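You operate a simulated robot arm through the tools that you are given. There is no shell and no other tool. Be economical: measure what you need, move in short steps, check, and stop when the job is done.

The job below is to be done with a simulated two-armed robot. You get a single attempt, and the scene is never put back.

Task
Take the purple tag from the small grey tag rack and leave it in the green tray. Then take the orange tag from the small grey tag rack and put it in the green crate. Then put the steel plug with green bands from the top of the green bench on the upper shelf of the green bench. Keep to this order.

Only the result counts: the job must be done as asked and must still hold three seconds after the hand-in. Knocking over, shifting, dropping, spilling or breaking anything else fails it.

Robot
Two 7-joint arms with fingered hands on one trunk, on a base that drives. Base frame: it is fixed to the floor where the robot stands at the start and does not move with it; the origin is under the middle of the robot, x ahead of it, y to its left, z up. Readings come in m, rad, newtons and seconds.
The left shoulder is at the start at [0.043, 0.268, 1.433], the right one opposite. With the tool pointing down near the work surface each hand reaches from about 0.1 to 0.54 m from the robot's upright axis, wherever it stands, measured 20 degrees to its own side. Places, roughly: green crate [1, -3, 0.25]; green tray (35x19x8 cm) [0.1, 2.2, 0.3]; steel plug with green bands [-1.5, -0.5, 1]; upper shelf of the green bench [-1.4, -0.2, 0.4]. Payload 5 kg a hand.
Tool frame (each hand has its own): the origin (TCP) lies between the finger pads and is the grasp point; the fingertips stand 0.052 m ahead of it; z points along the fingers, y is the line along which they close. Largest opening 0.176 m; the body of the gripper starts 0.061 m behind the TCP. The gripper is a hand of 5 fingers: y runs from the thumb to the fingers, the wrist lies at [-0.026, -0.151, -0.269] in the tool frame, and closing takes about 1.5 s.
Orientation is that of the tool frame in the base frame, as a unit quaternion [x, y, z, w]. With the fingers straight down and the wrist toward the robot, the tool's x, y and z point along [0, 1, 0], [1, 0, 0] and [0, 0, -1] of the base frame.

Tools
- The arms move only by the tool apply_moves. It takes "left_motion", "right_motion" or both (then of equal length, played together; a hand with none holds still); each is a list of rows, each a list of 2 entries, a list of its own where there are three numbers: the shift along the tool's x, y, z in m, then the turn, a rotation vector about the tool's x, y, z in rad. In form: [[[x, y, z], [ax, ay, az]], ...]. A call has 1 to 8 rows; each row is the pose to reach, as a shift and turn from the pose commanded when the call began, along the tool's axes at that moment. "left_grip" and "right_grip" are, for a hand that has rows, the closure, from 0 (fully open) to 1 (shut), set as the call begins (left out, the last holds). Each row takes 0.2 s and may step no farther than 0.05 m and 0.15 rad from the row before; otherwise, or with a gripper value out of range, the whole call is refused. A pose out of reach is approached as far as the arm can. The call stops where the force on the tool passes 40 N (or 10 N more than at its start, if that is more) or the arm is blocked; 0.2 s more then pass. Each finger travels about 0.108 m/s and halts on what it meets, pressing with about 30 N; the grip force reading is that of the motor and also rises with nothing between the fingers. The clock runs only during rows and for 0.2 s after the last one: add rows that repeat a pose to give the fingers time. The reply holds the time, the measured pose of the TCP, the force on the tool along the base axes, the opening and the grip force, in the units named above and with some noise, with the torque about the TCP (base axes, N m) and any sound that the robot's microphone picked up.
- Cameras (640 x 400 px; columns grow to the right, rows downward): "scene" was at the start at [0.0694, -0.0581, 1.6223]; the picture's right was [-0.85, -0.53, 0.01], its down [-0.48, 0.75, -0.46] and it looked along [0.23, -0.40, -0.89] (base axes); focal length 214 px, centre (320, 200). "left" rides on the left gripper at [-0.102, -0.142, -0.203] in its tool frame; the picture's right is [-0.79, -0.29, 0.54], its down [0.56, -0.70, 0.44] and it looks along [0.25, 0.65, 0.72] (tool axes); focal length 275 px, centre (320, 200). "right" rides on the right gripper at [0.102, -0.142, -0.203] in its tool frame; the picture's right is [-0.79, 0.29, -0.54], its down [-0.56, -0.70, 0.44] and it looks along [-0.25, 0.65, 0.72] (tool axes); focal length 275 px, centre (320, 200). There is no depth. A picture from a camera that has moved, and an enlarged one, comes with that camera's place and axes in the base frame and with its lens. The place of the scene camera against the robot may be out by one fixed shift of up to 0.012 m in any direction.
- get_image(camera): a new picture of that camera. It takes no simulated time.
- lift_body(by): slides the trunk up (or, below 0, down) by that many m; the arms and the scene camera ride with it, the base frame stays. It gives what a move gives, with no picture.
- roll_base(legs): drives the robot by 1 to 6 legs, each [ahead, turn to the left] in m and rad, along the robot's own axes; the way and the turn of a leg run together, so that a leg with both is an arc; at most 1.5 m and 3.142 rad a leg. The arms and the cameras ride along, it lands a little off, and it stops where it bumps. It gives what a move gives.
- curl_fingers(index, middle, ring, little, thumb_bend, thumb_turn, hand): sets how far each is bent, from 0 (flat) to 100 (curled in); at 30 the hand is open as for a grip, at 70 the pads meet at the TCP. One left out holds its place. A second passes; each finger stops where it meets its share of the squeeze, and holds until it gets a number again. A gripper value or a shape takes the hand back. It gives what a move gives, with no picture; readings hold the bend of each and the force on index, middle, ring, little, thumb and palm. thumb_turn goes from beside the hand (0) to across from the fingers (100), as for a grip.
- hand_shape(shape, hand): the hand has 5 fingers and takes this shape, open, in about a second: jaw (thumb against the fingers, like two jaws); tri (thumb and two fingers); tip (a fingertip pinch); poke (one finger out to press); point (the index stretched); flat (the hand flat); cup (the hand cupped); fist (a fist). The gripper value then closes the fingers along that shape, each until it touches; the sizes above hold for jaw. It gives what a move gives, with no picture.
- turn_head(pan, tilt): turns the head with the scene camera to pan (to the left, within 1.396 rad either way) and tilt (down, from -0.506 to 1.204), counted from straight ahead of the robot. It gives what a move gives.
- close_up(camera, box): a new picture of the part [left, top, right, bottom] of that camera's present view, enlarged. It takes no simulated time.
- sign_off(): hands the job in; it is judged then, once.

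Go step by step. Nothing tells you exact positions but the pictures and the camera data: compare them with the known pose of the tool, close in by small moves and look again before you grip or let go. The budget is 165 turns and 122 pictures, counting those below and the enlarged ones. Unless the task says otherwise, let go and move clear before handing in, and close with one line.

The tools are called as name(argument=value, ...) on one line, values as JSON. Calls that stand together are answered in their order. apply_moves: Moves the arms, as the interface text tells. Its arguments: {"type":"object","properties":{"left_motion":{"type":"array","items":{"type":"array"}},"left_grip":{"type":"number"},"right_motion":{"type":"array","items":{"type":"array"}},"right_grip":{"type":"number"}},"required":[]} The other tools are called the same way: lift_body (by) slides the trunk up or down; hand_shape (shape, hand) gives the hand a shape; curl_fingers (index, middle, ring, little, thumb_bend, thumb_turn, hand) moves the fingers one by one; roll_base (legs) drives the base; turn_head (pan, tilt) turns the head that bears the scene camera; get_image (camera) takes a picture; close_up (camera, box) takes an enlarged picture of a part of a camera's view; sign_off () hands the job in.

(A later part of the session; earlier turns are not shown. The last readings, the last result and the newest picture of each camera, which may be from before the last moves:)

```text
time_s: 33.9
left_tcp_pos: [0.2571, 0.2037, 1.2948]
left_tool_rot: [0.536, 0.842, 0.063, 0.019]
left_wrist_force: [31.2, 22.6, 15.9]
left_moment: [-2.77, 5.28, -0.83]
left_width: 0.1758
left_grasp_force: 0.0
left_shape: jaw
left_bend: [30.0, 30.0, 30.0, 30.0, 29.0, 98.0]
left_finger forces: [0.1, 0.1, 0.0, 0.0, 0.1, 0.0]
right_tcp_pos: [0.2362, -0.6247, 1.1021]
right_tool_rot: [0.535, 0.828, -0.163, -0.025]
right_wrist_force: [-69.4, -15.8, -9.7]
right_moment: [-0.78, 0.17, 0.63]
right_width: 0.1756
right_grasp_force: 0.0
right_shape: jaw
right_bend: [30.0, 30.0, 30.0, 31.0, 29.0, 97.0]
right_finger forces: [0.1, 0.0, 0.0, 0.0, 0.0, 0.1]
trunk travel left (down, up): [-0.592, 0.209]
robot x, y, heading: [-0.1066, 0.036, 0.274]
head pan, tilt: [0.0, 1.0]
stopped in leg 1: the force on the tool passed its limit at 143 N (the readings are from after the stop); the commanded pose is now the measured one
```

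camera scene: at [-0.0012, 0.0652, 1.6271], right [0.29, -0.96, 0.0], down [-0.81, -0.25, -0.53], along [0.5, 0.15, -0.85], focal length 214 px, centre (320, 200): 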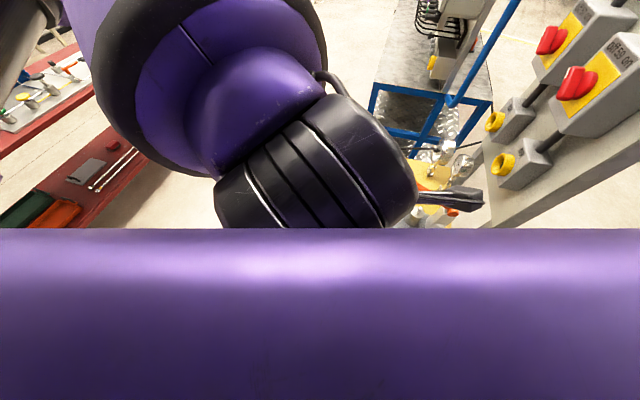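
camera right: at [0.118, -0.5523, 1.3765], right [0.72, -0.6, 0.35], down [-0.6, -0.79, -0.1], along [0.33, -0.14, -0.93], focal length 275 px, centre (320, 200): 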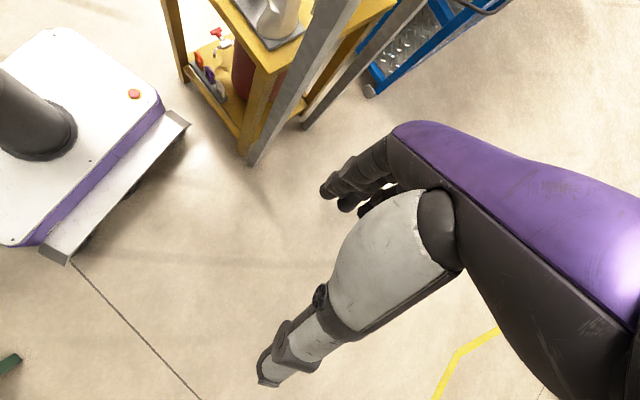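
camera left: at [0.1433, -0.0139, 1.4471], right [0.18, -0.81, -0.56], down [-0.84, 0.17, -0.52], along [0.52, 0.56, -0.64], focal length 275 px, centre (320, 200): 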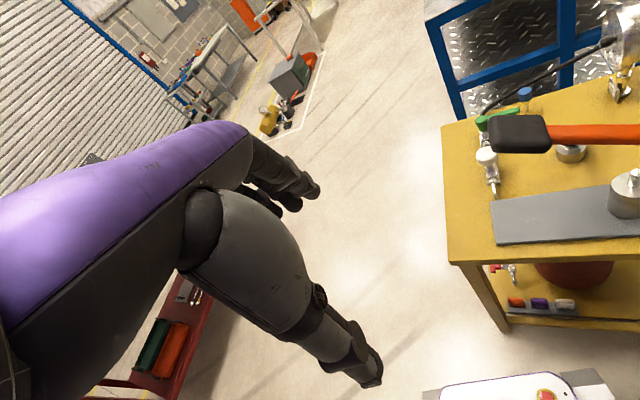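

Both hands are too high and close to the shoulders, so the arms are cramped. I'll lower both hands in the free space beside the bench.

apply_moves(left_motion=[[[0.01, 0.01, 0.04], [0, 0, 0]], [[0.02, 0.02, 0.08], [0, 0, 0]], [[0.03, 0.03, 0.12], [0, 0, 0]], [[0.04, 0.04, 0.16], [0, 0, 0]], [[0.05, 0.05, 0.2], [0, 0, 0]], [[0.05, 0.05, 0.24], [0, 0, 0]], [[0.05, 0.05, 0.24], [0, 0, 0]]])

apply_moves(right_motion=[[[0, 0.01, 0.04], [-0.07, 0, 0]], [[0, 0.02, 0.08], [-0.14, 0, 0]], [[0, 0.03, 0.12], [-0.2, 0, 0]], [[0, 0.04, 0.16], [-0.2, 0, 0]], [[0, 0.05, 0.2], [-0.2, 0, 0]], [[0, 0.05, 0.2], [-0.2, 0, 0]]])

get_image(camera="right")

get_image(camera="left")

```text
time_s: 34.1
left_tcp_pos: [0.2263, 0.1795, 1.3081]
left_tool_rot: [0.529, 0.844, 0.078, 0.028]
left_wrist_force: [5.8, -10.3, -5.5]
left_moment: [1.11, 0.62, 0.22]
left_width: 0.1755
left_grasp_force: 0.1
left_shape: jaw
left_bend: [30.0, 30.0, 30.0, 30.0, 30.0, 97.0]
left_finger forces: [0.0, 0.0, 0.1, 0.0, 0.0, 0.1]
left hand out of reach, approached as far as the arm can: row 1
right_tcp_pos: [0.2244, -0.5965, 1.0922]
right_tool_rot: [0.544, 0.835, -0.074, -0.034]
right_wrist_force: [-6.0, 22.0, -3.0]
right_moment: [-2.14, -1.08, 0.77]
right_width: 0.1747
right_grasp_force: 0.0
right_shape: jaw
right_bend: [31.0, 31.0, 31.0, 30.0, 29.0, 97.0]
right_finger forces: [0.0, 0.1, 0.0, 0.1, 0.0, 0.0]
trunk travel left (down, up): [-0.592, 0.209]
robot x, y, heading: [-0.1057, 0.0337, 0.274]
head pan, tilt: [0.0, 1.0]
stopped in row 1 (right hand): the force on the tool passed its limit at 171 N (the readings are from after the stop); the commanded pose is now the measured one
```

```text
time_s: 34.4
left_tcp_pos: [0.2305, 0.1835, 1.3038]
left_tool_rot: [0.53, 0.844, 0.077, 0.025]
left_wrist_force: [0.6, -3.8, -0.3]
left_moment: [0.35, 0.06, 0.11]
left_width: 0.1759
left_grasp_force: 0.1
left_shape: jaw
left_bend: [30.0, 30.0, 30.0, 30.0, 30.0, 98.0]
left_finger forces: [0.1, 0.0, 0.1, 0.0, 0.1, 0.0]
right_tcp_pos: [0.2561, -0.623, 1.086]
right_tool_rot: [0.575, 0.815, -0.069, 0.019]
right_wrist_force: [-2.3, -5.2, -3.9]
right_moment: [0.64, -0.12, -0.01]
right_width: 0.176
right_grasp_force: 0.0
right_shape: jaw
right_bend: [30.0, 30.0, 30.0, 30.0, 30.0, 97.0]
right_finger forces: [0.0, 0.1, 0.0, 0.0, 0.1, 0.0]
trunk travel left (down, up): [-0.592, 0.209]
robot x, y, heading: [-0.1057, 0.0325, 0.275]
head pan, tilt: [0.0, 1.0]
stopped in row 1 (right hand): the arm was blocked; the commanded pose is now the measured one
```

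```text
94 pictures are left
camera right: at [0.0992, -0.5496, 1.2878], right [0.56, -0.57, 0.59], down [-0.49, -0.81, -0.31], along [0.66, -0.11, -0.74], focal length 275 px, centre (320, 200)
```

right: 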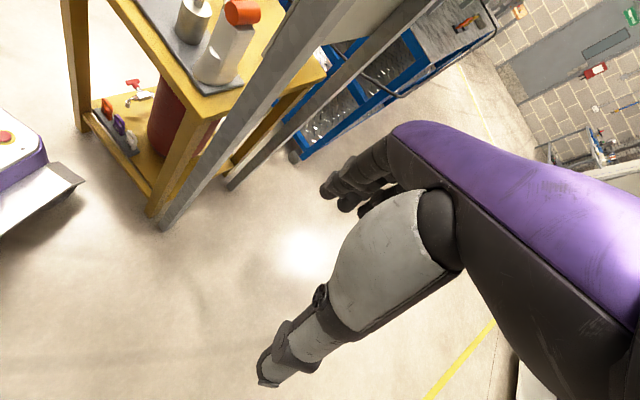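

```text
93 pictures are left
camera left: at [0.125, 0.0102, 1.4768], right [0.16, -0.78, -0.61], down [-0.81, 0.25, -0.52], along [0.56, 0.58, -0.59], focal length 275 px, centre (320, 200)
```

left: 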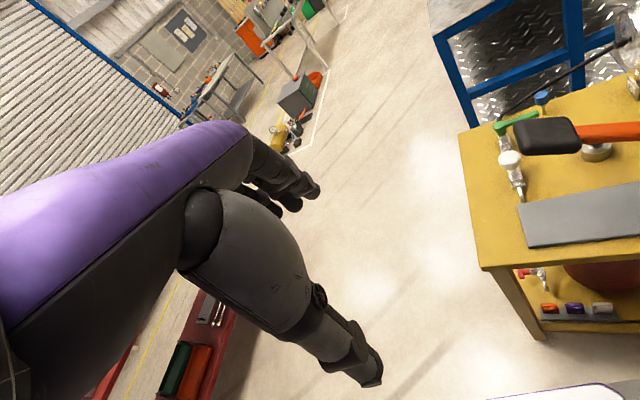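

The right arm keeps getting blocked, yet its hand is in free space. I'll look at the right arm itself.

turn_head(pan=-1.2, tilt=0.3)

get_image(camera="scene")

turn_head(pan=0.6, tilt=0.3)

get_image(camera="scene")

```text
time_s: 35.8
left_tcp_pos: [0.2492, 0.1946, 1.298]
left_tool_rot: [0.528, 0.846, 0.07, 0.02]
left_wrist_force: [3.1, 3.0, -1.3]
left_moment: [-0.36, 0.41, -0.05]
left_width: 0.1759
left_grasp_force: 0.0
left_shape: jaw
left_bend: [30.0, 30.0, 30.0, 30.0, 30.0, 98.0]
left_finger forces: [0.0, 0.0, 0.0, 0.0, 0.0, 0.0]
right_tcp_pos: [0.2712, -0.6117, 1.0835]
right_tool_rot: [0.573, 0.816, -0.075, 0.013]
right_wrist_force: [2.7, 3.2, -2.1]
right_moment: [-0.28, 0.4, 0.09]
right_width: 0.176
right_grasp_force: 0.0
right_shape: jaw
right_bend: [30.0, 30.0, 30.0, 30.0, 30.0, 97.0]
right_finger forces: [0.0, 0.0, 0.0, 0.1, 0.1, 0.1]
trunk travel left (down, up): [-0.592, 0.209]
robot x, y, heading: [-0.1042, 0.0366, 0.273]
head pan, tilt: [-1.201, 0.3]
```

```text
92 pictures are left
camera scene: at [-0.0015, -0.029, 1.6866], right [-0.8, -0.6, 0.02], down [-0.2, 0.23, -0.95], along [0.57, -0.77, -0.3], focal length 214 px, centre (320, 200)
```

scene: 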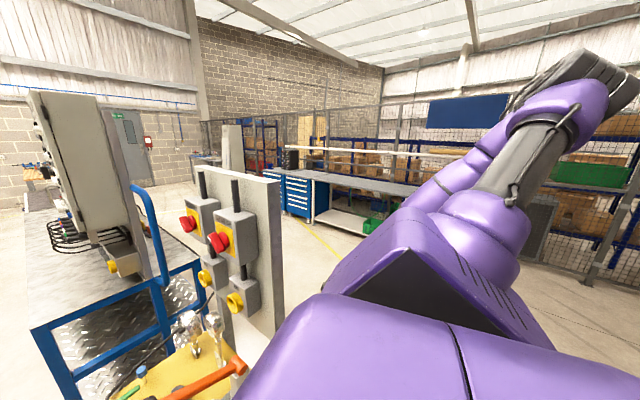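

```text
time_s: 37.6
left_tcp_pos: [0.2466, 0.192, 1.2991]
left_tool_rot: [0.528, 0.846, 0.072, 0.021]
left_wrist_force: [0.9, 2.6, -0.3]
left_moment: [-0.24, 0.03, -0.06]
left_width: 0.1759
left_grasp_force: 0.0
left_shape: jaw
left_bend: [30.0, 30.0, 30.0, 30.0, 30.0, 98.0]
left_finger forces: [0.0, 0.1, 0.0, 0.0, 0.0, 0.1]
right_tcp_pos: [0.2676, -0.6114, 1.0831]
right_tool_rot: [0.573, 0.816, -0.075, 0.014]
right_wrist_force: [2.5, 2.7, -0.1]
right_moment: [-0.22, 0.18, 0.07]
right_width: 0.1756
right_grasp_force: 0.0
right_shape: jaw
right_bend: [30.0, 30.0, 30.0, 30.0, 30.0, 98.0]
right_finger forces: [0.1, 0.0, 0.1, 0.0, 0.0, 0.0]
trunk travel left (down, up): [-0.592, 0.209]
robot x, y, heading: [-0.1021, 0.0384, 0.273]
head pan, tilt: [0.6, 0.3]
```

```text
91 pictures are left
camera scene: at [-0.0016, 0.1163, 1.6857], right [0.76, -0.64, -0.01], down [-0.21, -0.23, -0.95], along [0.61, 0.73, -0.31], focal length 214 px, centre (320, 200)
```

scene: 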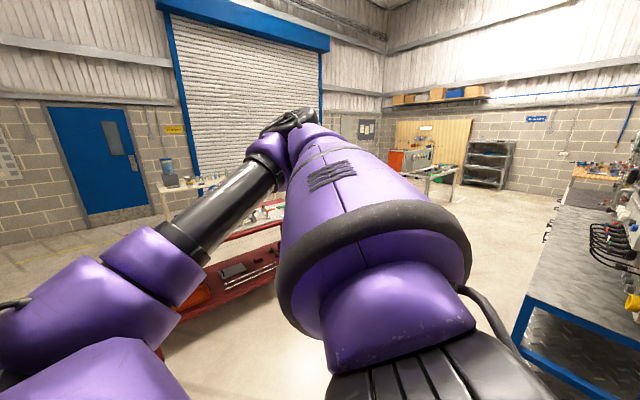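

Both arms are folded tight at the elbow. I'll now extend each one separately, starting with the left, forward then down.

apply_moves(left_motion=[[[0, 0.03, 0], [0, 0, 0]], [[0, 0.06, 0.01], [0, 0, 0]], [[0, 0.09, 0.02], [0, 0, 0]], [[0, 0.12, 0.05], [0, 0, 0]], [[0, 0.12, 0.09], [0, 0, 0]], [[0, 0.12, 0.13], [0, 0, 0]], [[0, 0.12, 0.17], [0, 0, 0]], [[0, 0.12, 0.2], [0, 0, 0]]])

apply_moves(right_motion=[[[-0.02, 0.01, 0.03], [0, 0, 0]], [[-0.03, 0.02, 0.06], [0, 0, 0]], [[-0.04, 0.03, 0.09], [0, 0, 0]], [[-0.05, 0.04, 0.12], [0, 0, 0]], [[-0.05, 0.05, 0.15], [0, 0, 0]], [[-0.05, 0.05, 0.18], [0, 0, 0]]])

```text
time_s: 39.6
left_tcp_pos: [0.3754, 0.2619, 1.1207]
left_tool_rot: [0.531, 0.844, 0.072, 0.023]
left_wrist_force: [-1.0, 0.5, 0.2]
left_moment: [-0.13, -0.18, 0.01]
left_width: 0.1762
left_grasp_force: 0.0
left_shape: jaw
left_bend: [30.0, 30.0, 30.0, 30.0, 30.0, 98.0]
left_finger forces: [0.0, 0.0, 0.0, 0.0, 0.1, 0.0]
right_tcp_pos: [0.2637, -0.6178, 1.0876]
right_tool_rot: [0.575, 0.815, -0.073, 0.016]
right_wrist_force: [-1.9, 0.5, -0.5]
right_moment: [-0.03, -0.19, 0.03]
right_width: 0.176
right_grasp_force: 0.1
right_shape: jaw
right_bend: [30.0, 30.0, 30.0, 30.0, 30.0, 97.0]
right_finger forces: [0.0, 0.0, 0.0, 0.1, 0.0, 0.0]
trunk travel left (down, up): [-0.592, 0.209]
robot x, y, heading: [-0.1071, 0.0348, 0.275]
head pan, tilt: [0.6, 0.3]
stopped in row 8 (left hand): the arm was blocked; the commanded pose is now the measured one
```

```text
time_s: 41.0
left_tcp_pos: [0.3487, 0.25, 1.1339]
left_tool_rot: [0.532, 0.842, 0.08, 0.03]
left_wrist_force: [-1.8, -6.4, 1.1]
left_moment: [0.69, -0.19, 0.13]
left_width: 0.1762
left_grasp_force: 0.0
left_shape: jaw
left_bend: [30.0, 30.0, 30.0, 30.0, 30.0, 98.0]
left_finger forces: [0.0, 0.1, 0.0, 0.0, 0.0, 0.0]
right_tcp_pos: [0.2976, -0.6838, 0.9146]
right_tool_rot: [0.577, 0.814, -0.065, 0.024]
right_wrist_force: [-6.1, -4.3, -0.9]
right_moment: [0.45, -0.63, -0.15]
right_width: 0.1758
right_grasp_force: 0.1
right_shape: jaw
right_bend: [30.0, 30.0, 30.0, 30.0, 30.0, 98.0]
right_finger forces: [0.0, 0.1, 0.1, 0.0, 0.0, 0.0]
trunk travel left (down, up): [-0.592, 0.209]
robot x, y, heading: [-0.1065, 0.0358, 0.265]
head pan, tilt: [0.6, 0.3]
```

Both arms moved freely now. I'll turn right in small amounts.

roll_base(legs=[[0, -0.25]])

```text
time_s: 42.6
left_tcp_pos: [0.3929, 0.1315, 1.1328]
left_tool_rot: [0.634, 0.769, 0.076, 0.04]
left_wrist_force: [-0.6, -3.0, -1.3]
left_moment: [0.36, -0.02, 0.04]
left_width: 0.1761
left_grasp_force: 0.0
left_shape: jaw
left_bend: [30.0, 30.0, 30.0, 30.0, 30.0, 97.0]
left_finger forces: [0.0, 0.0, 0.1, 0.0, 0.0, 0.1]
right_tcp_pos: [0.1096, -0.7611, 0.9146]
right_tool_rot: [0.675, 0.735, -0.067, 0.016]
right_wrist_force: [-2.2, -2.6, -1.6]
right_moment: [0.27, -0.1, -0.04]
right_width: 0.1762
right_grasp_force: 0.0
right_shape: jaw
right_bend: [30.0, 30.0, 30.0, 30.0, 30.0, 98.0]
right_finger forces: [0.0, 0.1, 0.0, 0.0, 0.1, 0.0]
trunk travel left (down, up): [-0.592, 0.209]
robot x, y, heading: [-0.105, 0.0404, 0.02]
head pan, tilt: [0.6, 0.3]
```

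The turn worked. The right hand suits this rack best, so I'll move the left hand out to the left, away from the bench, before lowering the trunk.

apply_moves(left_motion=[[[0.04, 0, 0], [0, 0, 0]], [[0.08, 0, 0], [0, 0, 0]], [[0.12, 0, 0], [0, 0, 0]], [[0.16, 0, 0], [0, 0, 0]], [[0.2, 0, 0], [0, 0, 0]], [[0.24, 0, 0], [0, 0, 0]], [[0.24, 0, 0], [0, 0, 0]]])

turn_head(pan=0, tilt=0.9)

get_image(camera="scene")

```text
time_s: 44.2
left_tcp_pos: [0.454, 0.34, 1.1315]
left_tool_rot: [0.635, 0.768, 0.075, 0.037]
left_wrist_force: [-0.2, -2.5, 2.1]
left_moment: [0.32, 0.06, 0.12]
left_width: 0.176
left_grasp_force: 0.0
left_shape: jaw
left_bend: [30.0, 30.0, 30.0, 30.0, 30.0, 98.0]
left_finger forces: [0.0, 0.1, 0.0, 0.0, 0.0, 0.1]
left hand out of reach, approached as far as the arm can: row 2, 3, 4, 5, 6, 7
right_tcp_pos: [0.116, -0.7625, 0.9119]
right_tool_rot: [0.674, 0.735, -0.068, 0.012]
right_wrist_force: [0.3, -1.2, -2.4]
right_moment: [0.2, 0.01, 0.02]
right_width: 0.1758
right_grasp_force: 0.1
right_shape: jaw
right_bend: [30.0, 30.0, 30.0, 30.0, 30.0, 98.0]
right_finger forces: [0.0, 0.0, 0.1, 0.0, 0.0, 0.0]
trunk travel left (down, up): [-0.592, 0.209]
robot x, y, heading: [-0.1067, 0.0415, 0.015]
head pan, tilt: [0.6, 0.3]
```

```text
time_s: 45.2
left_tcp_pos: [0.4666, 0.3433, 1.123]
left_tool_rot: [0.635, 0.769, 0.068, 0.033]
left_wrist_force: [0.8, 0.8, -1.0]
left_moment: [-0.06, 0.24, 0.0]
left_width: 0.176
left_grasp_force: 0.1
left_shape: jaw
left_bend: [30.0, 30.0, 30.0, 30.0, 30.0, 98.0]
left_finger forces: [0.0, 0.0, 0.0, 0.0, 0.0, 0.0]
right_tcp_pos: [0.1262, -0.7581, 0.9114]
right_tool_rot: [0.674, 0.735, -0.073, 0.009]
right_wrist_force: [1.9, 1.6, -1.6]
right_moment: [-0.13, 0.32, 0.07]
right_width: 0.176
right_grasp_force: 0.0
right_shape: jaw
right_bend: [30.0, 30.0, 30.0, 30.0, 30.0, 98.0]
right_finger forces: [0.0, 0.0, 0.1, 0.0, 0.0, 0.1]
trunk travel left (down, up): [-0.592, 0.209]
robot x, y, heading: [-0.1049, 0.0399, 0.012]
head pan, tilt: [0.0, 0.901]
```

```text
90 pictures are left
camera scene: at [0.0117, 0.038, 1.634], right [0.02, -1.0, 0.0], down [-0.8, -0.01, -0.61], along [0.61, 0.01, -0.8], focal length 214 px, centre (320, 200)
```

scene: 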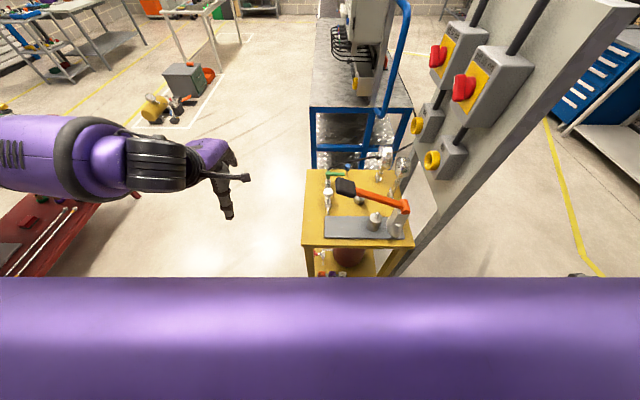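

The bench top's front edge is near x=0.38, with its shelf below. I'll lower the trunk partway, then bring the right hand across in front of the bench.

lift_body(by=-0.25)

apply_moves(right_motion=[[[0.045, 0, 0], [-0.04, 0, 0]], [[0.09, 0, 0], [-0.08, 0, 0]], [[0.135, 0, 0], [-0.12, 0, 0]], [[0.18, 0.01, 0], [-0.12, 0, 0]], [[0.225, 0.02, 0], [-0.12, 0, 0]], [[0.27, 0.03, 0], [-0.12, 0, 0]], [[0.315, 0.04, 0], [-0.12, 0, 0]], [[0.36, 0.05, 0], [-0.12, 0, 0]]])

```text
time_s: 46.5
left_tcp_pos: [0.476, 0.3508, 1.0309]
left_tool_rot: [0.621, 0.777, 0.09, 0.051]
left_wrist_force: [-3.5, 19.6, -3.8]
left_moment: [-1.97, -0.87, -0.34]
left_width: 0.1757
left_grasp_force: 0.1
left_shape: jaw
left_bend: [30.0, 30.0, 30.0, 30.0, 30.0, 98.0]
left_finger forces: [0.1, 0.0, 0.0, 0.0, 0.1, 0.0]
right_tcp_pos: [0.1087, -0.7589, 0.7981]
right_tool_rot: [0.676, 0.734, -0.067, 0.015]
right_wrist_force: [4.8, -0.7, 0.9]
right_moment: [0.12, 0.53, 0.07]
right_width: 0.1757
right_grasp_force: 0.0
right_shape: jaw
right_bend: [30.0, 30.0, 30.0, 30.0, 30.0, 98.0]
right_finger forces: [0.1, 0.0, 0.0, 0.0, 0.1, 0.0]
trunk travel left (down, up): [-0.474, 0.327]
robot x, y, heading: [-0.1028, 0.0381, 0.013]
head pan, tilt: [0.0, 0.901]
stopped: the force on the tool passed its limit at 51 N (the readings are from after the stop); the commanded pose is now the measured one
```

```text
time_s: 48.5
left_tcp_pos: [0.4764, 0.3615, 1.0332]
left_tool_rot: [0.606, 0.788, 0.094, 0.053]
left_wrist_force: [-2.8, 2.4, 0.4]
left_moment: [-0.19, -0.32, -0.05]
left_width: 0.1762
left_grasp_force: 0.0
left_shape: jaw
left_bend: [30.0, 30.0, 30.0, 30.0, 30.0, 98.0]
left_finger forces: [0.0, 0.1, 0.0, 0.1, 0.1, 0.0]
right_tcp_pos: [0.0893, -0.5283, 0.7256]
right_tool_rot: [0.742, 0.66, -0.065, 0.098]
right_wrist_force: [1.2, 5.8, 3.5]
right_moment: [-0.58, 0.28, -0.01]
right_width: 0.1757
right_grasp_force: 0.0
right_shape: jaw
right_bend: [30.0, 30.0, 30.0, 30.0, 30.0, 98.0]
right_finger forces: [0.1, 0.1, 0.1, 0.0, 0.0, 0.0]
right hand out of reach, approached as far as the arm can: row 5, 6, 7, 8
trunk travel left (down, up): [-0.474, 0.327]
robot x, y, heading: [-0.1013, 0.04, 0.016]
head pan, tilt: [0.0, 0.901]
stopped in row 8 (right hand): the arm was blocked; the commanded pose is now the measured one
```

The right hand is too close to the body for the sideways move; I'll bring it forward first, then across.

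apply_moves(right_motion=[[[0, 0.04, 0], [0, 0, 0]], [[0, 0.08, 0], [0, 0, 0]], [[0, 0.12, 0], [0, 0, 0]], [[0.03, 0.15, 0], [0, 0, 0]], [[0.07, 0.17, 0], [0, 0, 0]], [[0.11, 0.18, 0], [0, 0, 0]], [[0.15, 0.18, 0], [0, 0, 0]], [[0.19, 0.18, 0], [0, 0, 0]]])

lift_body(by=-0.1)

get_image(camera="right")

```text
time_s: 50.4
left_tcp_pos: [0.4787, 0.3592, 1.033]
left_tool_rot: [0.607, 0.787, 0.094, 0.052]
left_wrist_force: [-0.3, -0.4, 0.4]
left_moment: [0.04, 0.0, 0.02]
left_width: 0.1759
left_grasp_force: 0.0
left_shape: jaw
left_bend: [30.0, 30.0, 30.0, 30.0, 30.0, 98.0]
left_finger forces: [0.0, 0.1, 0.0, 0.0, 0.1, 0.0]
right_tcp_pos: [0.2953, -0.3671, 0.6918]
right_tool_rot: [0.742, 0.66, -0.066, 0.097]
right_wrist_force: [2.1, -1.5, 0.7]
right_moment: [0.12, 0.19, 0.02]
right_width: 0.1761
right_grasp_force: 0.0
right_shape: jaw
right_bend: [30.0, 30.0, 30.0, 30.0, 30.0, 97.0]
right_finger forces: [0.1, 0.0, 0.0, 0.0, 0.0, 0.0]
trunk travel left (down, up): [-0.474, 0.327]
robot x, y, heading: [-0.1049, 0.0372, 0.015]
head pan, tilt: [0.0, 0.901]
```

```text
time_s: 51.7
left_tcp_pos: [0.4745, 0.3573, 0.9062]
left_tool_rot: [0.611, 0.787, 0.08, 0.037]
left_wrist_force: [-1.5, 0.7, -0.5]
left_moment: [0.0, -0.05, 0.02]
left_width: 0.1758
left_grasp_force: 0.0
left_shape: jaw
left_bend: [30.0, 30.0, 30.0, 30.0, 30.0, 98.0]
left_finger forces: [0.0, 0.0, 0.0, 0.0, 0.1, 0.2]
right_tcp_pos: [0.2919, -0.3663, 0.5938]
right_tool_rot: [0.741, 0.661, -0.065, 0.096]
right_wrist_force: [0.3, -0.1, 1.2]
right_moment: [-0.02, 0.0, 0.0]
right_width: 0.1763
right_grasp_force: 0.0
right_shape: jaw
right_bend: [30.0, 30.0, 30.0, 30.0, 30.0, 97.0]
right_finger forces: [0.1, 0.0, 0.0, 0.0, 0.1, 0.0]
trunk travel left (down, up): [-0.374, 0.427]
robot x, y, heading: [-0.1036, 0.0384, 0.013]
head pan, tilt: [0.0, 0.901]
```

```text
89 pictures are left
camera right: at [0.1574, -0.2063, 0.7596], right [0.17, -0.67, 0.72], down [-0.75, -0.56, -0.35], along [0.64, -0.48, -0.6], focal length 275 px, centre (320, 200)
```

right: 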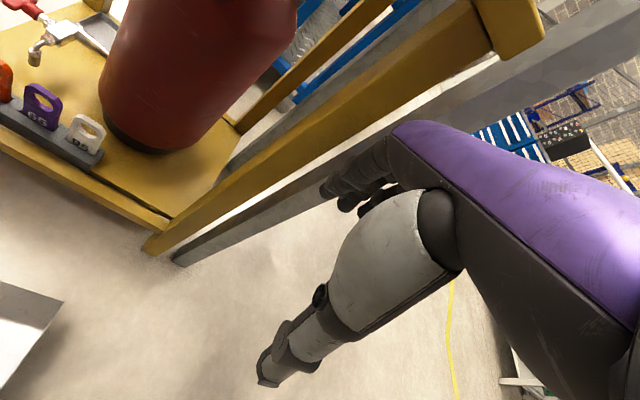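

The right camera clearly shows the rack: purple tag near (0.44, -0.055, 0.29), white to its right and orange to its left, about 5 cm apart. Because of the tight spacing I'll try the fingertip pinch shape and look at it.

hand_shape(shape="tip", hand="right")

close_up(camera="right", box=[220, 100, 480, 400])

close_up(camera="right", box=[0, 0, 160, 200])

```text
time_s: 52.6
left_tcp_pos: [0.4751, 0.3577, 0.9062]
left_tool_rot: [0.61, 0.787, 0.08, 0.035]
left_wrist_force: [-0.4, 0.4, 0.0]
left_moment: [-0.02, -0.02, 0.0]
left_width: 0.1759
left_grasp_force: 0.1
left_shape: jaw
left_bend: [30.0, 30.0, 30.0, 30.0, 30.0, 98.0]
left_finger forces: [0.0, 0.1, 0.1, 0.1, 0.0, 0.0]
right_tcp_pos: [0.2926, -0.3663, 0.593]
right_tool_rot: [0.742, 0.66, -0.065, 0.096]
right_wrist_force: [-0.1, -1.0, -0.3]
right_moment: [0.0, 0.0, -0.01]
right_width: 0.176
right_grasp_force: 0.1
right_shape: tip
right_bend: [30.0, 98.0, 99.0, 99.0, 30.0, 97.0]
right_finger forces: [0.0, 0.1, 0.0, 0.0, 0.0, 0.0]
trunk travel left (down, up): [-0.374, 0.427]
robot x, y, heading: [-0.1052, 0.0424, 0.018]
head pan, tilt: [0.0, 0.901]
```

```text
1.33 times, centred on (350, 250) of right
camera zoom: at [0.1578, -0.2062, 0.7589], right [0.17, -0.67, 0.72], down [-0.75, -0.56, -0.35], along [0.64, -0.48, -0.6], focal length 367 px, centre (280, 133)
```

zoom: 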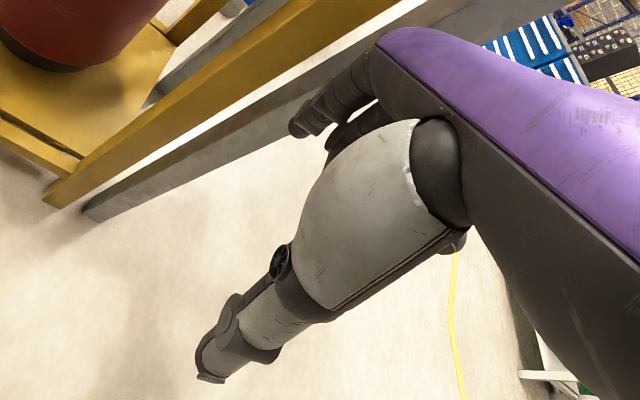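

```text
2.00 times, centred on (80, 100) of right
camera zoom: at [0.1578, -0.2062, 0.7589], right [0.17, -0.67, 0.72], down [-0.75, -0.56, -0.35], along [0.64, -0.48, -0.6], focal length 551 px, centre (800, 400)
```

zoom: 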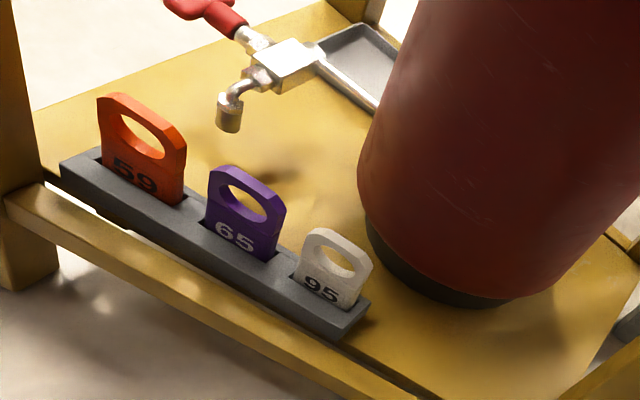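

In this shape the index and thumb face each other at the TCP, with the other fingers curled away. I'll slide the hand left in front of the shelf, squaring it up, then drive a bit closer.

apply_moves(right_motion=[[[0.02, -0.04, -0.005], [0.01, 0.04, -0.02]], [[0.06, -0.06, -0.015], [0.02, 0.08, -0.04]], [[0.1, -0.07, -0.025], [0.03, 0.12, -0.06]], [[0.14, -0.07, -0.035], [0.04, 0.16, -0.08]], [[0.18, -0.07, -0.045], [0.044, 0.2, -0.1]], [[0.22, -0.07, -0.055], [0.044, 0.228, -0.116]], [[0.256, -0.07, -0.063], [0.044, 0.228, -0.116]], [[0.256, -0.07, -0.063], [0.044, 0.228, -0.116]]])

get_image(camera="right")

```text
time_s: 54.4
left_tcp_pos: [0.4749, 0.3593, 0.9057]
left_tool_rot: [0.611, 0.787, 0.079, 0.036]
left_wrist_force: [-0.7, 0.3, -0.7]
left_moment: [-0.01, -0.03, 0.02]
left_width: 0.1755
left_grasp_force: 0.1
left_shape: jaw
left_bend: [30.0, 30.0, 30.0, 30.0, 30.0, 98.0]
left_finger forces: [0.0, 0.0, 0.0, 0.0, 0.1, 0.0]
right_tcp_pos: [0.2528, -0.0946, 0.5943]
right_tool_rot: [0.706, 0.708, 0.0, 0.0]
right_wrist_force: [-0.6, 0.8, 0.3]
right_moment: [0.04, 0.0, -0.02]
right_width: 0.1759
right_grasp_force: 0.0
right_shape: tip
right_bend: [30.0, 98.0, 99.0, 99.0, 30.0, 97.0]
right_finger forces: [0.0, 0.0, 0.0, 0.0, 0.1, 0.0]
trunk travel left (down, up): [-0.374, 0.427]
robot x, y, heading: [-0.1033, 0.0408, 0.018]
head pan, tilt: [0.0, 0.901]
```

```text
86 pictures are left
camera right: at [0.1109, 0.0062, 0.7961], right [0.29, -0.79, 0.54], down [-0.7, -0.56, -0.44], along [0.65, -0.25, -0.71], focal length 275 px, centre (320, 200)
```

right: 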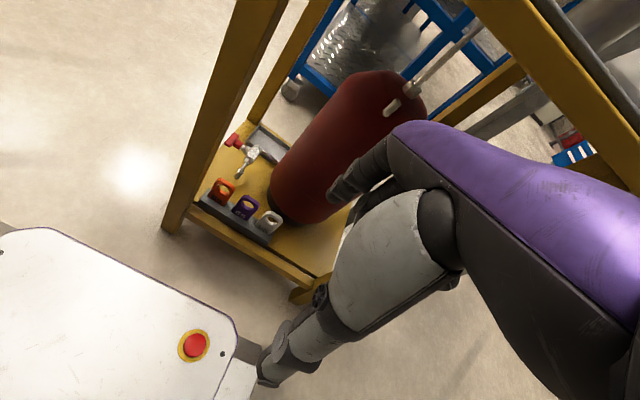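

Triangulating, the purple tag's centre is about (0.49, -0.03, 0.20). I'll drive 0.1 m closer and lower the trunk.

roll_base(legs=[[0.09, 0]])

lift_body(by=-0.2)

get_image(camera="right")

```text
time_s: 55.6
left_tcp_pos: [0.5591, 0.3517, 0.907]
left_tool_rot: [0.621, 0.78, 0.071, 0.027]
left_wrist_force: [-2.6, -12.2, 1.7]
left_moment: [1.17, 0.07, 0.12]
left_width: 0.1756
left_grasp_force: 0.1
left_shape: jaw
left_bend: [30.0, 30.0, 30.0, 30.0, 30.0, 98.0]
left_finger forces: [0.0, 0.1, 0.1, 0.0, 0.0, 0.0]
right_tcp_pos: [0.3411, -0.0925, 0.5946]
right_tool_rot: [0.706, 0.708, -0.002, 0.001]
right_wrist_force: [-0.8, 0.9, 1.1]
right_moment: [-0.22, -0.03, -0.09]
right_width: 0.176
right_grasp_force: 0.0
right_shape: tip
right_bend: [30.0, 98.0, 99.0, 99.0, 30.0, 97.0]
right_finger forces: [0.0, 0.0, 0.1, 0.0, 0.0, 0.0]
trunk travel left (down, up): [-0.374, 0.427]
robot x, y, heading: [-0.0173, 0.04, 0.017]
head pan, tilt: [0.0, 0.901]
```

```text
time_s: 57.8
left_tcp_pos: [0.5397, 0.3545, 0.6218]
left_tool_rot: [0.617, 0.786, 0.024, -0.039]
left_wrist_force: [-0.2, 0.8, 0.1]
left_moment: [0.01, -0.05, 0.02]
left_width: 0.176
left_grasp_force: 0.1
left_shape: jaw
left_bend: [30.0, 30.0, 30.0, 30.0, 30.0, 98.0]
left_finger forces: [0.0, 0.0, 0.0, 0.0, 0.0, 0.1]
right_tcp_pos: [0.3345, -0.0935, 0.3989]
right_tool_rot: [0.707, 0.707, 0.005, 0.005]
right_wrist_force: [-0.5, -0.1, 0.4]
right_moment: [0.03, -0.05, 0.03]
right_width: 0.1758
right_grasp_force: 0.0
right_shape: tip
right_bend: [30.0, 98.0, 99.0, 99.0, 30.0, 98.0]
right_finger forces: [0.0, 0.0, 0.0, 0.0, 0.0, 0.1]
trunk travel left (down, up): [-0.174, 0.627]
robot x, y, heading: [-0.0177, 0.0399, 0.013]
head pan, tilt: [0.0, 0.901]
```

```text
85 pictures are left
camera right: at [0.1897, 0.0071, 0.5996], right [0.28, -0.79, 0.54], down [-0.7, -0.56, -0.45], along [0.66, -0.25, -0.71], focal length 275 px, centre (320, 200)
```

right: 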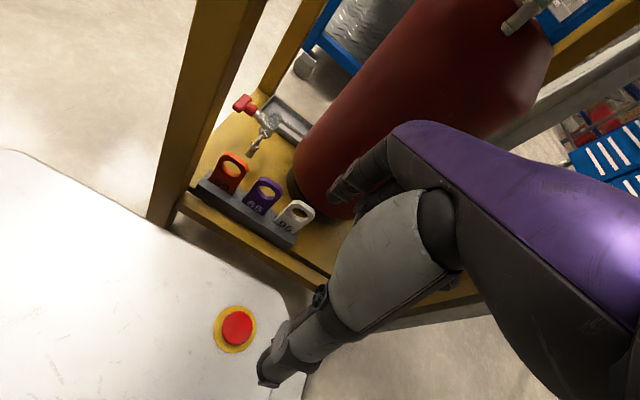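

The purple tag spans z 0.16–0.24 at about (0.49, -0.03). I'll half-close the pinch and move over it.

apply_moves(right_motion=[[[0.01, 0.02, 0], [0, 0, 0]], [[0.02, 0.05, 0], [0, 0, 0]], [[0.03, 0.08, 0], [0, 0, 0]], [[0.045, 0.11, 0], [0, 0, 0]], [[0.055, 0.13, 0], [0, 0, 0]], [[0.063, 0.15, 0.02], [0, 0, 0]], [[0.063, 0.15, 0.05], [0, 0, 0]], [[0.063, 0.15, 0.06], [0, 0, 0]]], right_grip=0.5)

get_image(camera="right")

```text
time_s: 59.8
left_tcp_pos: [0.5411, 0.3601, 0.6244]
left_tool_rot: [0.607, 0.793, 0.029, -0.04]
left_wrist_force: [-1.3, -0.2, 1.1]
left_moment: [0.0, -0.13, 0.01]
left_width: 0.176
left_grasp_force: 0.0
left_shape: jaw
left_bend: [30.0, 30.0, 30.0, 30.0, 30.0, 98.0]
left_finger forces: [0.0, 0.1, 0.0, 0.0, 0.1, 0.0]
right_tcp_pos: [0.4555, -0.0509, 0.3256]
right_tool_rot: [0.692, 0.721, -0.016, 0.022]
right_wrist_force: [-0.1, 0.8, 0.5]
right_moment: [-0.05, 0.02, -0.03]
right_width: 0.088
right_grasp_force: 0.0
right_shape: tip
right_bend: [73.0, 98.0, 99.0, 99.0, 71.0, 100.0]
right_finger forces: [0.0, 0.0, 0.0, 0.0, 0.0, 0.0]
trunk travel left (down, up): [-0.174, 0.627]
robot x, y, heading: [-0.0179, 0.0424, 0.011]
head pan, tilt: [0.0, 0.901]
stopped in row 8 (right hand): the arm was blocked; the commanded pose is now the measured one
```

```text
84 pictures are left
camera right: at [0.3082, 0.0549, 0.5214], right [0.32, -0.75, 0.58], down [-0.67, -0.61, -0.42], along [0.67, -0.26, -0.7], focal length 275 px, centre (320, 200)
```

right: 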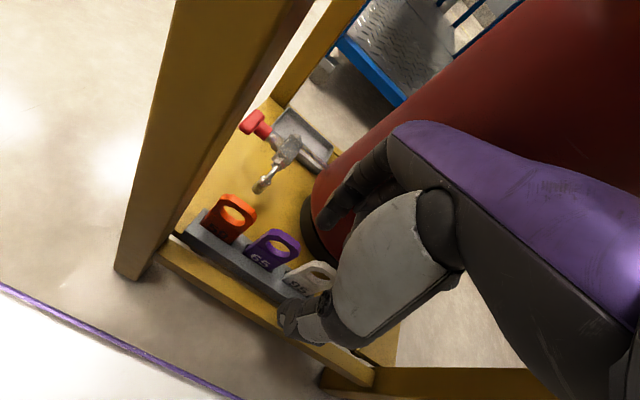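

The arm was blocked short of the target. I'll look from the head to see what's touching.

turn_head(pan=-0.1, tilt=1.0)

get_image(camera="scene")

get_image(camera="left")

```text
time_s: 60.5
left_tcp_pos: [0.5409, 0.3627, 0.6231]
left_tool_rot: [0.607, 0.793, 0.028, -0.04]
left_wrist_force: [0.2, -0.2, -0.1]
left_moment: [-0.02, 0.01, 0.0]
left_width: 0.1757
left_grasp_force: 0.0
left_shape: jaw
left_bend: [30.0, 30.0, 30.0, 30.0, 30.0, 98.0]
left_finger forces: [0.1, 0.0, 0.0, 0.0, 0.0, 0.0]
right_tcp_pos: [0.4553, -0.0494, 0.3241]
right_tool_rot: [0.692, 0.721, -0.016, 0.02]
right_wrist_force: [-0.6, 0.9, 0.4]
right_moment: [-0.02, -0.01, 0.01]
right_width: 0.0879
right_grasp_force: 0.1
right_shape: tip
right_bend: [73.0, 98.0, 99.0, 99.0, 71.0, 100.0]
right_finger forces: [0.0, 0.1, 0.1, 0.1, 0.0, 0.0]
trunk travel left (down, up): [-0.174, 0.627]
robot x, y, heading: [-0.0167, 0.0412, 0.02]
head pan, tilt: [-0.099, 1.0]
```

```text
83 pictures are left
camera scene: at [0.1792, 0.0342, 1.201], right [-0.08, -1.0, 0.0], down [-0.85, 0.07, -0.53], along [0.53, -0.04, -0.85], focal length 214 px, centre (320, 200)
```

scene: 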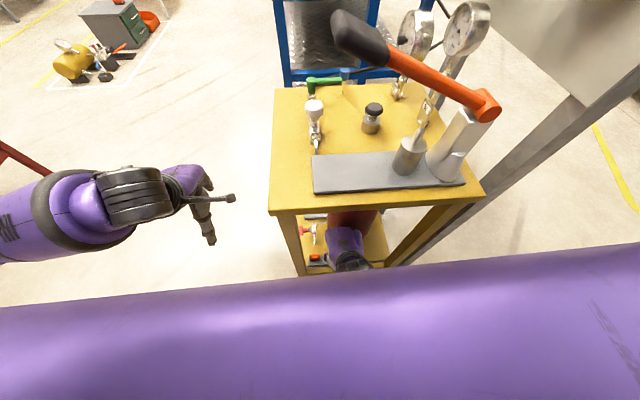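

```text
82 pictures are left
camera left: at [0.4373, 0.2076, 0.8146], right [-0.09, -0.78, -0.62], down [-0.84, 0.39, -0.38], along [0.54, 0.48, -0.69], focal length 275 px, centre (320, 200)
```

left: 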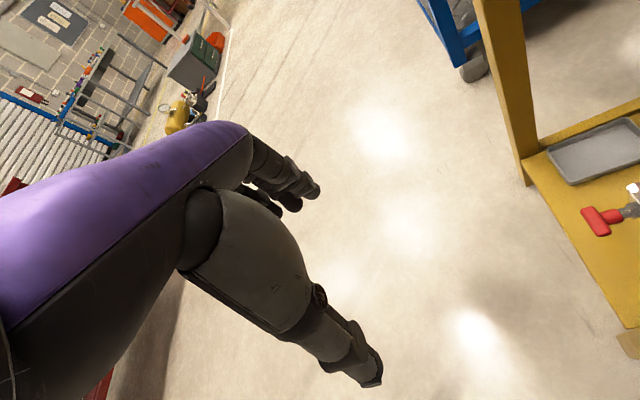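

The likely culprit is the curled knuckles against the red extinguisher. I'll back off a bit and pitch the fingers forward about 20°, which moves the knuckles and forearm back.

apply_moves(right_motion=[[[0, -0.03, -0.02], [0, 0, 0]], [[0, -0.03, -0.03], [-0.1, 0.02, 0.02]], [[0, -0.03, -0.03], [-0.22, 0.03, 0.04]], [[0.0, -0.03, -0.03], [-0.35, 0.04, 0.04]], [[0.01, -0.01, -0.03], [-0.35, 0.04, 0.04]], [[0.02, 0.015, -0.02], [-0.35, 0.04, 0.04]], [[0.02, 0.03, -0.01], [-0.35, 0.04, 0.04]], [[0.02, 0.03, -0.01], [-0.35, 0.04, 0.04]]])

get_image(camera="right")

```text
time_s: 62.5
left_tcp_pos: [0.5425, 0.3656, 0.6229]
left_tool_rot: [0.597, 0.8, 0.035, -0.046]
left_wrist_force: [-0.1, -4.4, 0.1]
left_moment: [0.54, -0.03, 0.11]
left_width: 0.1762
left_grasp_force: 0.0
left_shape: jaw
left_bend: [30.0, 30.0, 30.0, 30.0, 30.0, 98.0]
left_finger forces: [0.0, 0.0, 0.1, 0.0, 0.0, 0.0]
right_tcp_pos: [0.469, -0.0586, 0.3289]
right_tool_rot: [0.681, 0.709, 0.113, 0.146]
right_wrist_force: [-0.5, -0.2, -1.0]
right_moment: [0.02, -0.14, 0.02]
right_width: 0.088
right_grasp_force: 0.1
right_shape: tip
right_bend: [73.0, 98.0, 99.0, 99.0, 71.0, 100.0]
right_finger forces: [0.0, 0.0, 0.0, 0.0, 0.1, 0.0]
trunk travel left (down, up): [-0.174, 0.627]
robot x, y, heading: [-0.0182, 0.0417, 0.016]
head pan, tilt: [-0.099, 1.0]
stopped in row 8 (right hand): the arm was blocked; the commanded pose is now the measured one
```

```text
81 pictures are left
camera right: at [0.2607, 0.0427, 0.4608], right [0.1, -0.75, 0.65], down [-0.48, -0.61, -0.63], along [0.87, -0.25, -0.42], focal length 275 px, centre (320, 200)
```

right: 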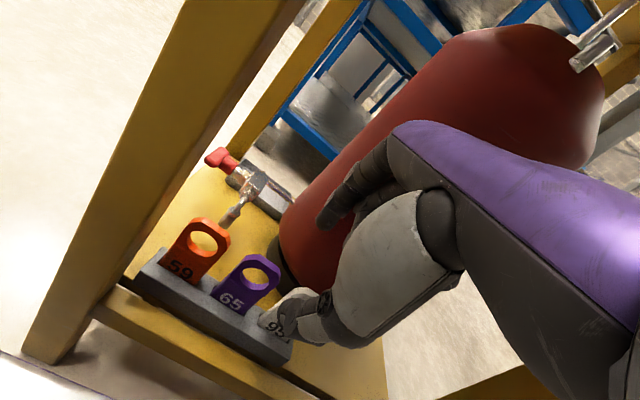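

The sideways (left) motion is what stalls, probably the forearm against the chest. I'll raise the hand slightly and turn the base a little left to carry the hand over.

apply_moves(right_motion=[[[0, 0.01, -0.02], [0, 0, 0]], [[-0.01, 0.01, -0.03], [0, 0, 0]], [[-0.01, 0.01, -0.03], [0, 0, 0]]])

roll_base(legs=[[0, 0.12]])

get_image(camera="right")

```text
time_s: 63.3
left_tcp_pos: [0.5418, 0.3669, 0.6258]
left_tool_rot: [0.596, 0.801, 0.034, -0.042]
left_wrist_force: [0.7, 0.0, -0.2]
left_moment: [0.0, 0.01, 0.01]
left_width: 0.176
left_grasp_force: 0.1
left_shape: jaw
left_bend: [30.0, 30.0, 30.0, 30.0, 30.0, 98.0]
left_finger forces: [0.0, 0.0, 0.1, 0.0, 0.1, 0.0]
right_tcp_pos: [0.4649, -0.0621, 0.3628]
right_tool_rot: [0.68, 0.711, 0.113, 0.143]
right_wrist_force: [0.4, 0.8, 0.3]
right_moment: [-0.01, 0.02, 0.02]
right_width: 0.0881
right_grasp_force: 0.1
right_shape: tip
right_bend: [73.0, 98.0, 99.0, 99.0, 71.0, 100.0]
right_finger forces: [0.0, 0.0, 0.0, 0.0, 0.0, 0.0]
trunk travel left (down, up): [-0.174, 0.627]
robot x, y, heading: [-0.0201, 0.0405, 0.017]
head pan, tilt: [-0.099, 1.0]
```

```text
time_s: 64.4
left_tcp_pos: [0.4981, 0.4351, 0.6234]
left_tool_rot: [0.546, 0.836, 0.032, -0.045]
left_wrist_force: [-1.9, 4.6, -2.6]
left_moment: [-0.59, -0.4, -0.03]
left_width: 0.1759
left_grasp_force: 0.0
left_shape: jaw
left_bend: [30.0, 30.0, 30.0, 30.0, 30.0, 98.0]
left_finger forces: [0.1, 0.1, 0.0, 0.1, 0.0, 0.1]
right_tcp_pos: [0.4747, -0.0044, 0.365]
right_tool_rot: [0.636, 0.749, 0.123, 0.138]
right_wrist_force: [-0.2, -0.7, 3.3]
right_moment: [-0.06, 0.15, -0.01]
right_width: 0.0882
right_grasp_force: 0.0
right_shape: tip
right_bend: [73.0, 98.0, 99.0, 99.0, 71.0, 100.0]
right_finger forces: [0.1, 0.0, 0.0, 0.0, 0.0, 0.0]
trunk travel left (down, up): [-0.174, 0.627]
robot x, y, heading: [-0.0179, 0.0419, 0.139]
head pan, tilt: [-0.099, 1.0]
```

```text
80 pictures are left
camera right: at [0.2559, 0.0715, 0.4969], right [0.19, -0.74, 0.65], down [-0.4, -0.66, -0.64], along [0.9, -0.14, -0.42], focal length 275 px, centre (320, 200)
```

right: 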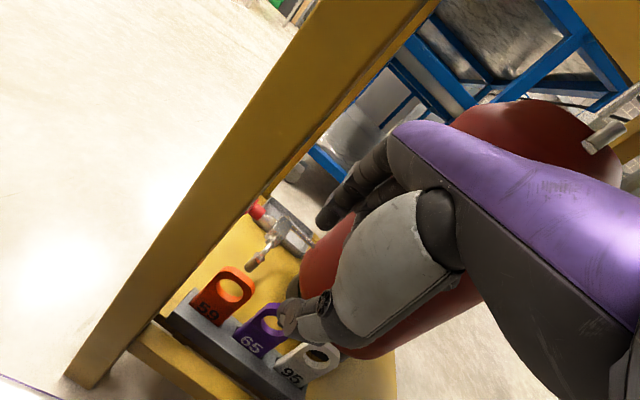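

The hand now goes past the tag on the left, so position is adjustable. I'll correct the yaw and centre over the purple tag at (0.487, -0.028), lowering to 0.315.

apply_moves(right_motion=[[[-0.006, -0.003, 0.0], [0, -0.02, 0.05]], [[-0.012, -0.006, 0.01], [0, -0.04, 0.1]], [[-0.02, -0.01, 0.02], [0, -0.059, 0.152]], [[-0.023, -0.011, 0.035], [0, -0.059, 0.152]], [[-0.023, -0.011, 0.051], [0, -0.059, 0.152]], [[-0.023, -0.011, 0.051], [0, -0.059, 0.152]]])

get_image(camera="right")

```text
time_s: 66.0
left_tcp_pos: [0.4973, 0.4478, 0.6228]
left_tool_rot: [0.525, 0.849, 0.043, -0.052]
left_wrist_force: [0.9, -3.3, -1.8]
left_moment: [0.43, 0.04, 0.07]
left_width: 0.1758
left_grasp_force: 0.1
left_shape: jaw
left_bend: [30.0, 30.0, 30.0, 30.0, 30.0, 98.0]
left_finger forces: [0.0, 0.0, 0.1, 0.0, 0.1, 0.1]
right_tcp_pos: [0.4668, -0.0548, 0.3158]
right_tool_rot: [0.672, 0.711, 0.109, 0.176]
right_wrist_force: [-0.1, 2.0, -0.7]
right_moment: [-0.18, 0.01, -0.09]
right_width: 0.088
right_grasp_force: 0.0
right_shape: tip
right_bend: [73.0, 98.0, 99.0, 99.0, 71.0, 100.0]
right_finger forces: [0.1, 0.1, 0.1, 0.0, 0.0, 0.1]
trunk travel left (down, up): [-0.174, 0.627]
robot x, y, heading: [-0.0183, 0.0459, 0.133]
head pan, tilt: [-0.099, 1.0]
stopped in row 6 (right hand): the arm was blocked; the commanded pose is now the measured one
```

```text
79 pictures are left
camera right: at [0.2533, 0.0528, 0.4342], right [0.08, -0.72, 0.69], down [-0.45, -0.64, -0.62], along [0.89, -0.26, -0.37], focal length 275 px, centre (320, 200)
```

right: 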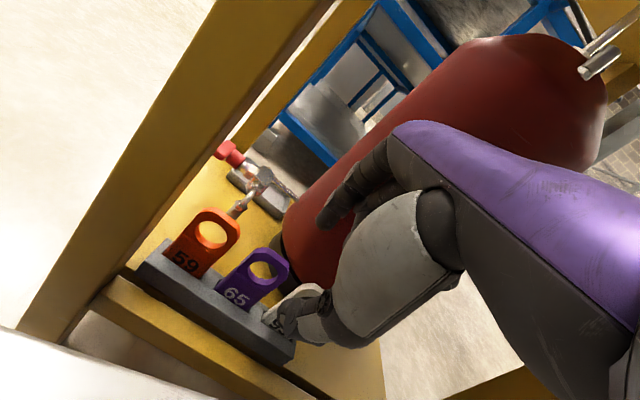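

The wrist seems limited on its left when square; a yaw of about 9° is fine for gripping. I'll raise a bit, turn the base 0.1 further left, and readjust.

apply_moves(right_motion=[[[-0.005, 0.01, -0.025], [0, 0, 0]], [[-0.01, 0.015, -0.04], [0, 0, 0]], [[-0.01, 0.015, -0.04], [0, 0, 0]]])

roll_base(legs=[[0, 0.12]])

```text
time_s: 66.8
left_tcp_pos: [0.4972, 0.4496, 0.6264]
left_tool_rot: [0.524, 0.849, 0.042, -0.048]
left_wrist_force: [0.0, -0.5, -0.7]
left_moment: [0.02, -0.01, 0.0]
left_width: 0.1762
left_grasp_force: 0.0
left_shape: jaw
left_bend: [30.0, 30.0, 30.0, 30.0, 30.0, 98.0]
left_finger forces: [0.1, 0.1, 0.0, 0.1, 0.1, 0.1]
right_tcp_pos: [0.4684, -0.0578, 0.3635]
right_tool_rot: [0.668, 0.713, 0.11, 0.181]
right_wrist_force: [-0.1, 0.6, -0.3]
right_moment: [-0.01, -0.01, -0.02]
right_width: 0.088
right_grasp_force: 0.0
right_shape: tip
right_bend: [73.0, 98.0, 99.0, 99.0, 71.0, 100.0]
right_finger forces: [0.0, 0.1, 0.1, 0.1, 0.0, 0.0]
trunk travel left (down, up): [-0.174, 0.627]
robot x, y, heading: [-0.019, 0.0397, 0.137]
head pan, tilt: [-0.099, 1.0]
```

```text
time_s: 67.9
left_tcp_pos: [0.4405, 0.5101, 0.6253]
left_tool_rot: [0.469, 0.881, 0.041, -0.051]
left_wrist_force: [-4.6, 3.8, -3.5]
left_moment: [-0.31, -0.54, 0.0]
left_width: 0.1758
left_grasp_force: 0.1
left_shape: jaw
left_bend: [30.0, 30.0, 30.0, 30.0, 30.0, 98.0]
left_finger forces: [0.0, 0.1, 0.0, 0.1, 0.1, 0.0]
right_tcp_pos: [0.4711, 0.0015, 0.3614]
right_tool_rot: [0.622, 0.754, 0.119, 0.173]
right_wrist_force: [-1.2, -0.2, 0.3]
right_moment: [0.07, -0.1, 0.03]
right_width: 0.0878
right_grasp_force: 0.0
right_shape: tip
right_bend: [73.0, 98.0, 99.0, 99.0, 71.0, 100.0]
right_finger forces: [0.0, 0.0, 0.0, 0.0, 0.0, 0.1]
trunk travel left (down, up): [-0.174, 0.627]
robot x, y, heading: [-0.0172, 0.0411, 0.26]
head pan, tilt: [-0.099, 1.0]
```

Now I'll level the roll, ease the yaw, and come down over the tag to z 0.30.

apply_moves(right_motion=[[[-0.008, -0.004, 0.0], [0, 0.03, 0.06]], [[-0.016, -0.01, 0.01], [-0.005, 0.05, 0.1]], [[-0.025, -0.017, 0.02], [-0.009, 0.068, 0.127]], [[-0.025, -0.017, 0.04], [-0.009, 0.068, 0.127]], [[-0.025, -0.017, 0.062], [-0.009, 0.068, 0.127]], [[-0.025, -0.017, 0.062], [-0.009, 0.068, 0.127]]])

get_image(camera="right")

```text
time_s: 69.3
left_tcp_pos: [0.4409, 0.5169, 0.6279]
left_tool_rot: [0.457, 0.886, 0.047, -0.054]
left_wrist_force: [0.1, 0.2, -0.4]
left_moment: [0.0, 0.04, 0.04]
left_width: 0.1759
left_grasp_force: 0.2
left_shape: jaw
left_bend: [30.0, 30.0, 30.0, 30.0, 30.0, 98.0]
left_finger forces: [0.0, 0.1, 0.0, 0.0, 0.1, 0.0]
right_tcp_pos: [0.4766, -0.0442, 0.2993]
right_tool_rot: [0.64, 0.736, 0.152, 0.158]
right_wrist_force: [-0.2, 0.2, -0.2]
right_moment: [0.01, 0.01, 0.04]
right_width: 0.0877
right_grasp_force: 0.1
right_shape: tip
right_bend: [73.0, 98.0, 99.0, 99.0, 71.0, 100.0]
right_finger forces: [0.0, 0.0, 0.0, 0.0, 0.1, 0.0]
trunk travel left (down, up): [-0.174, 0.627]
robot x, y, heading: [-0.0173, 0.0423, 0.258]
head pan, tilt: [-0.099, 1.0]
```

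```text
78 pictures are left
camera right: at [0.2506, 0.0334, 0.4181], right [0.13, -0.76, 0.64], down [-0.37, -0.64, -0.68], along [0.92, -0.15, -0.36], focal length 275 px, centre (320, 200)
```

right: 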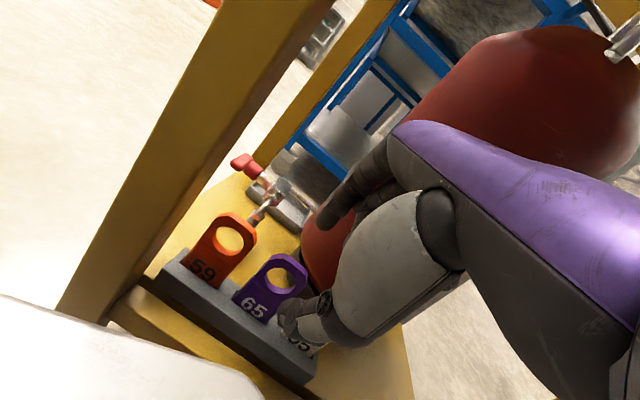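

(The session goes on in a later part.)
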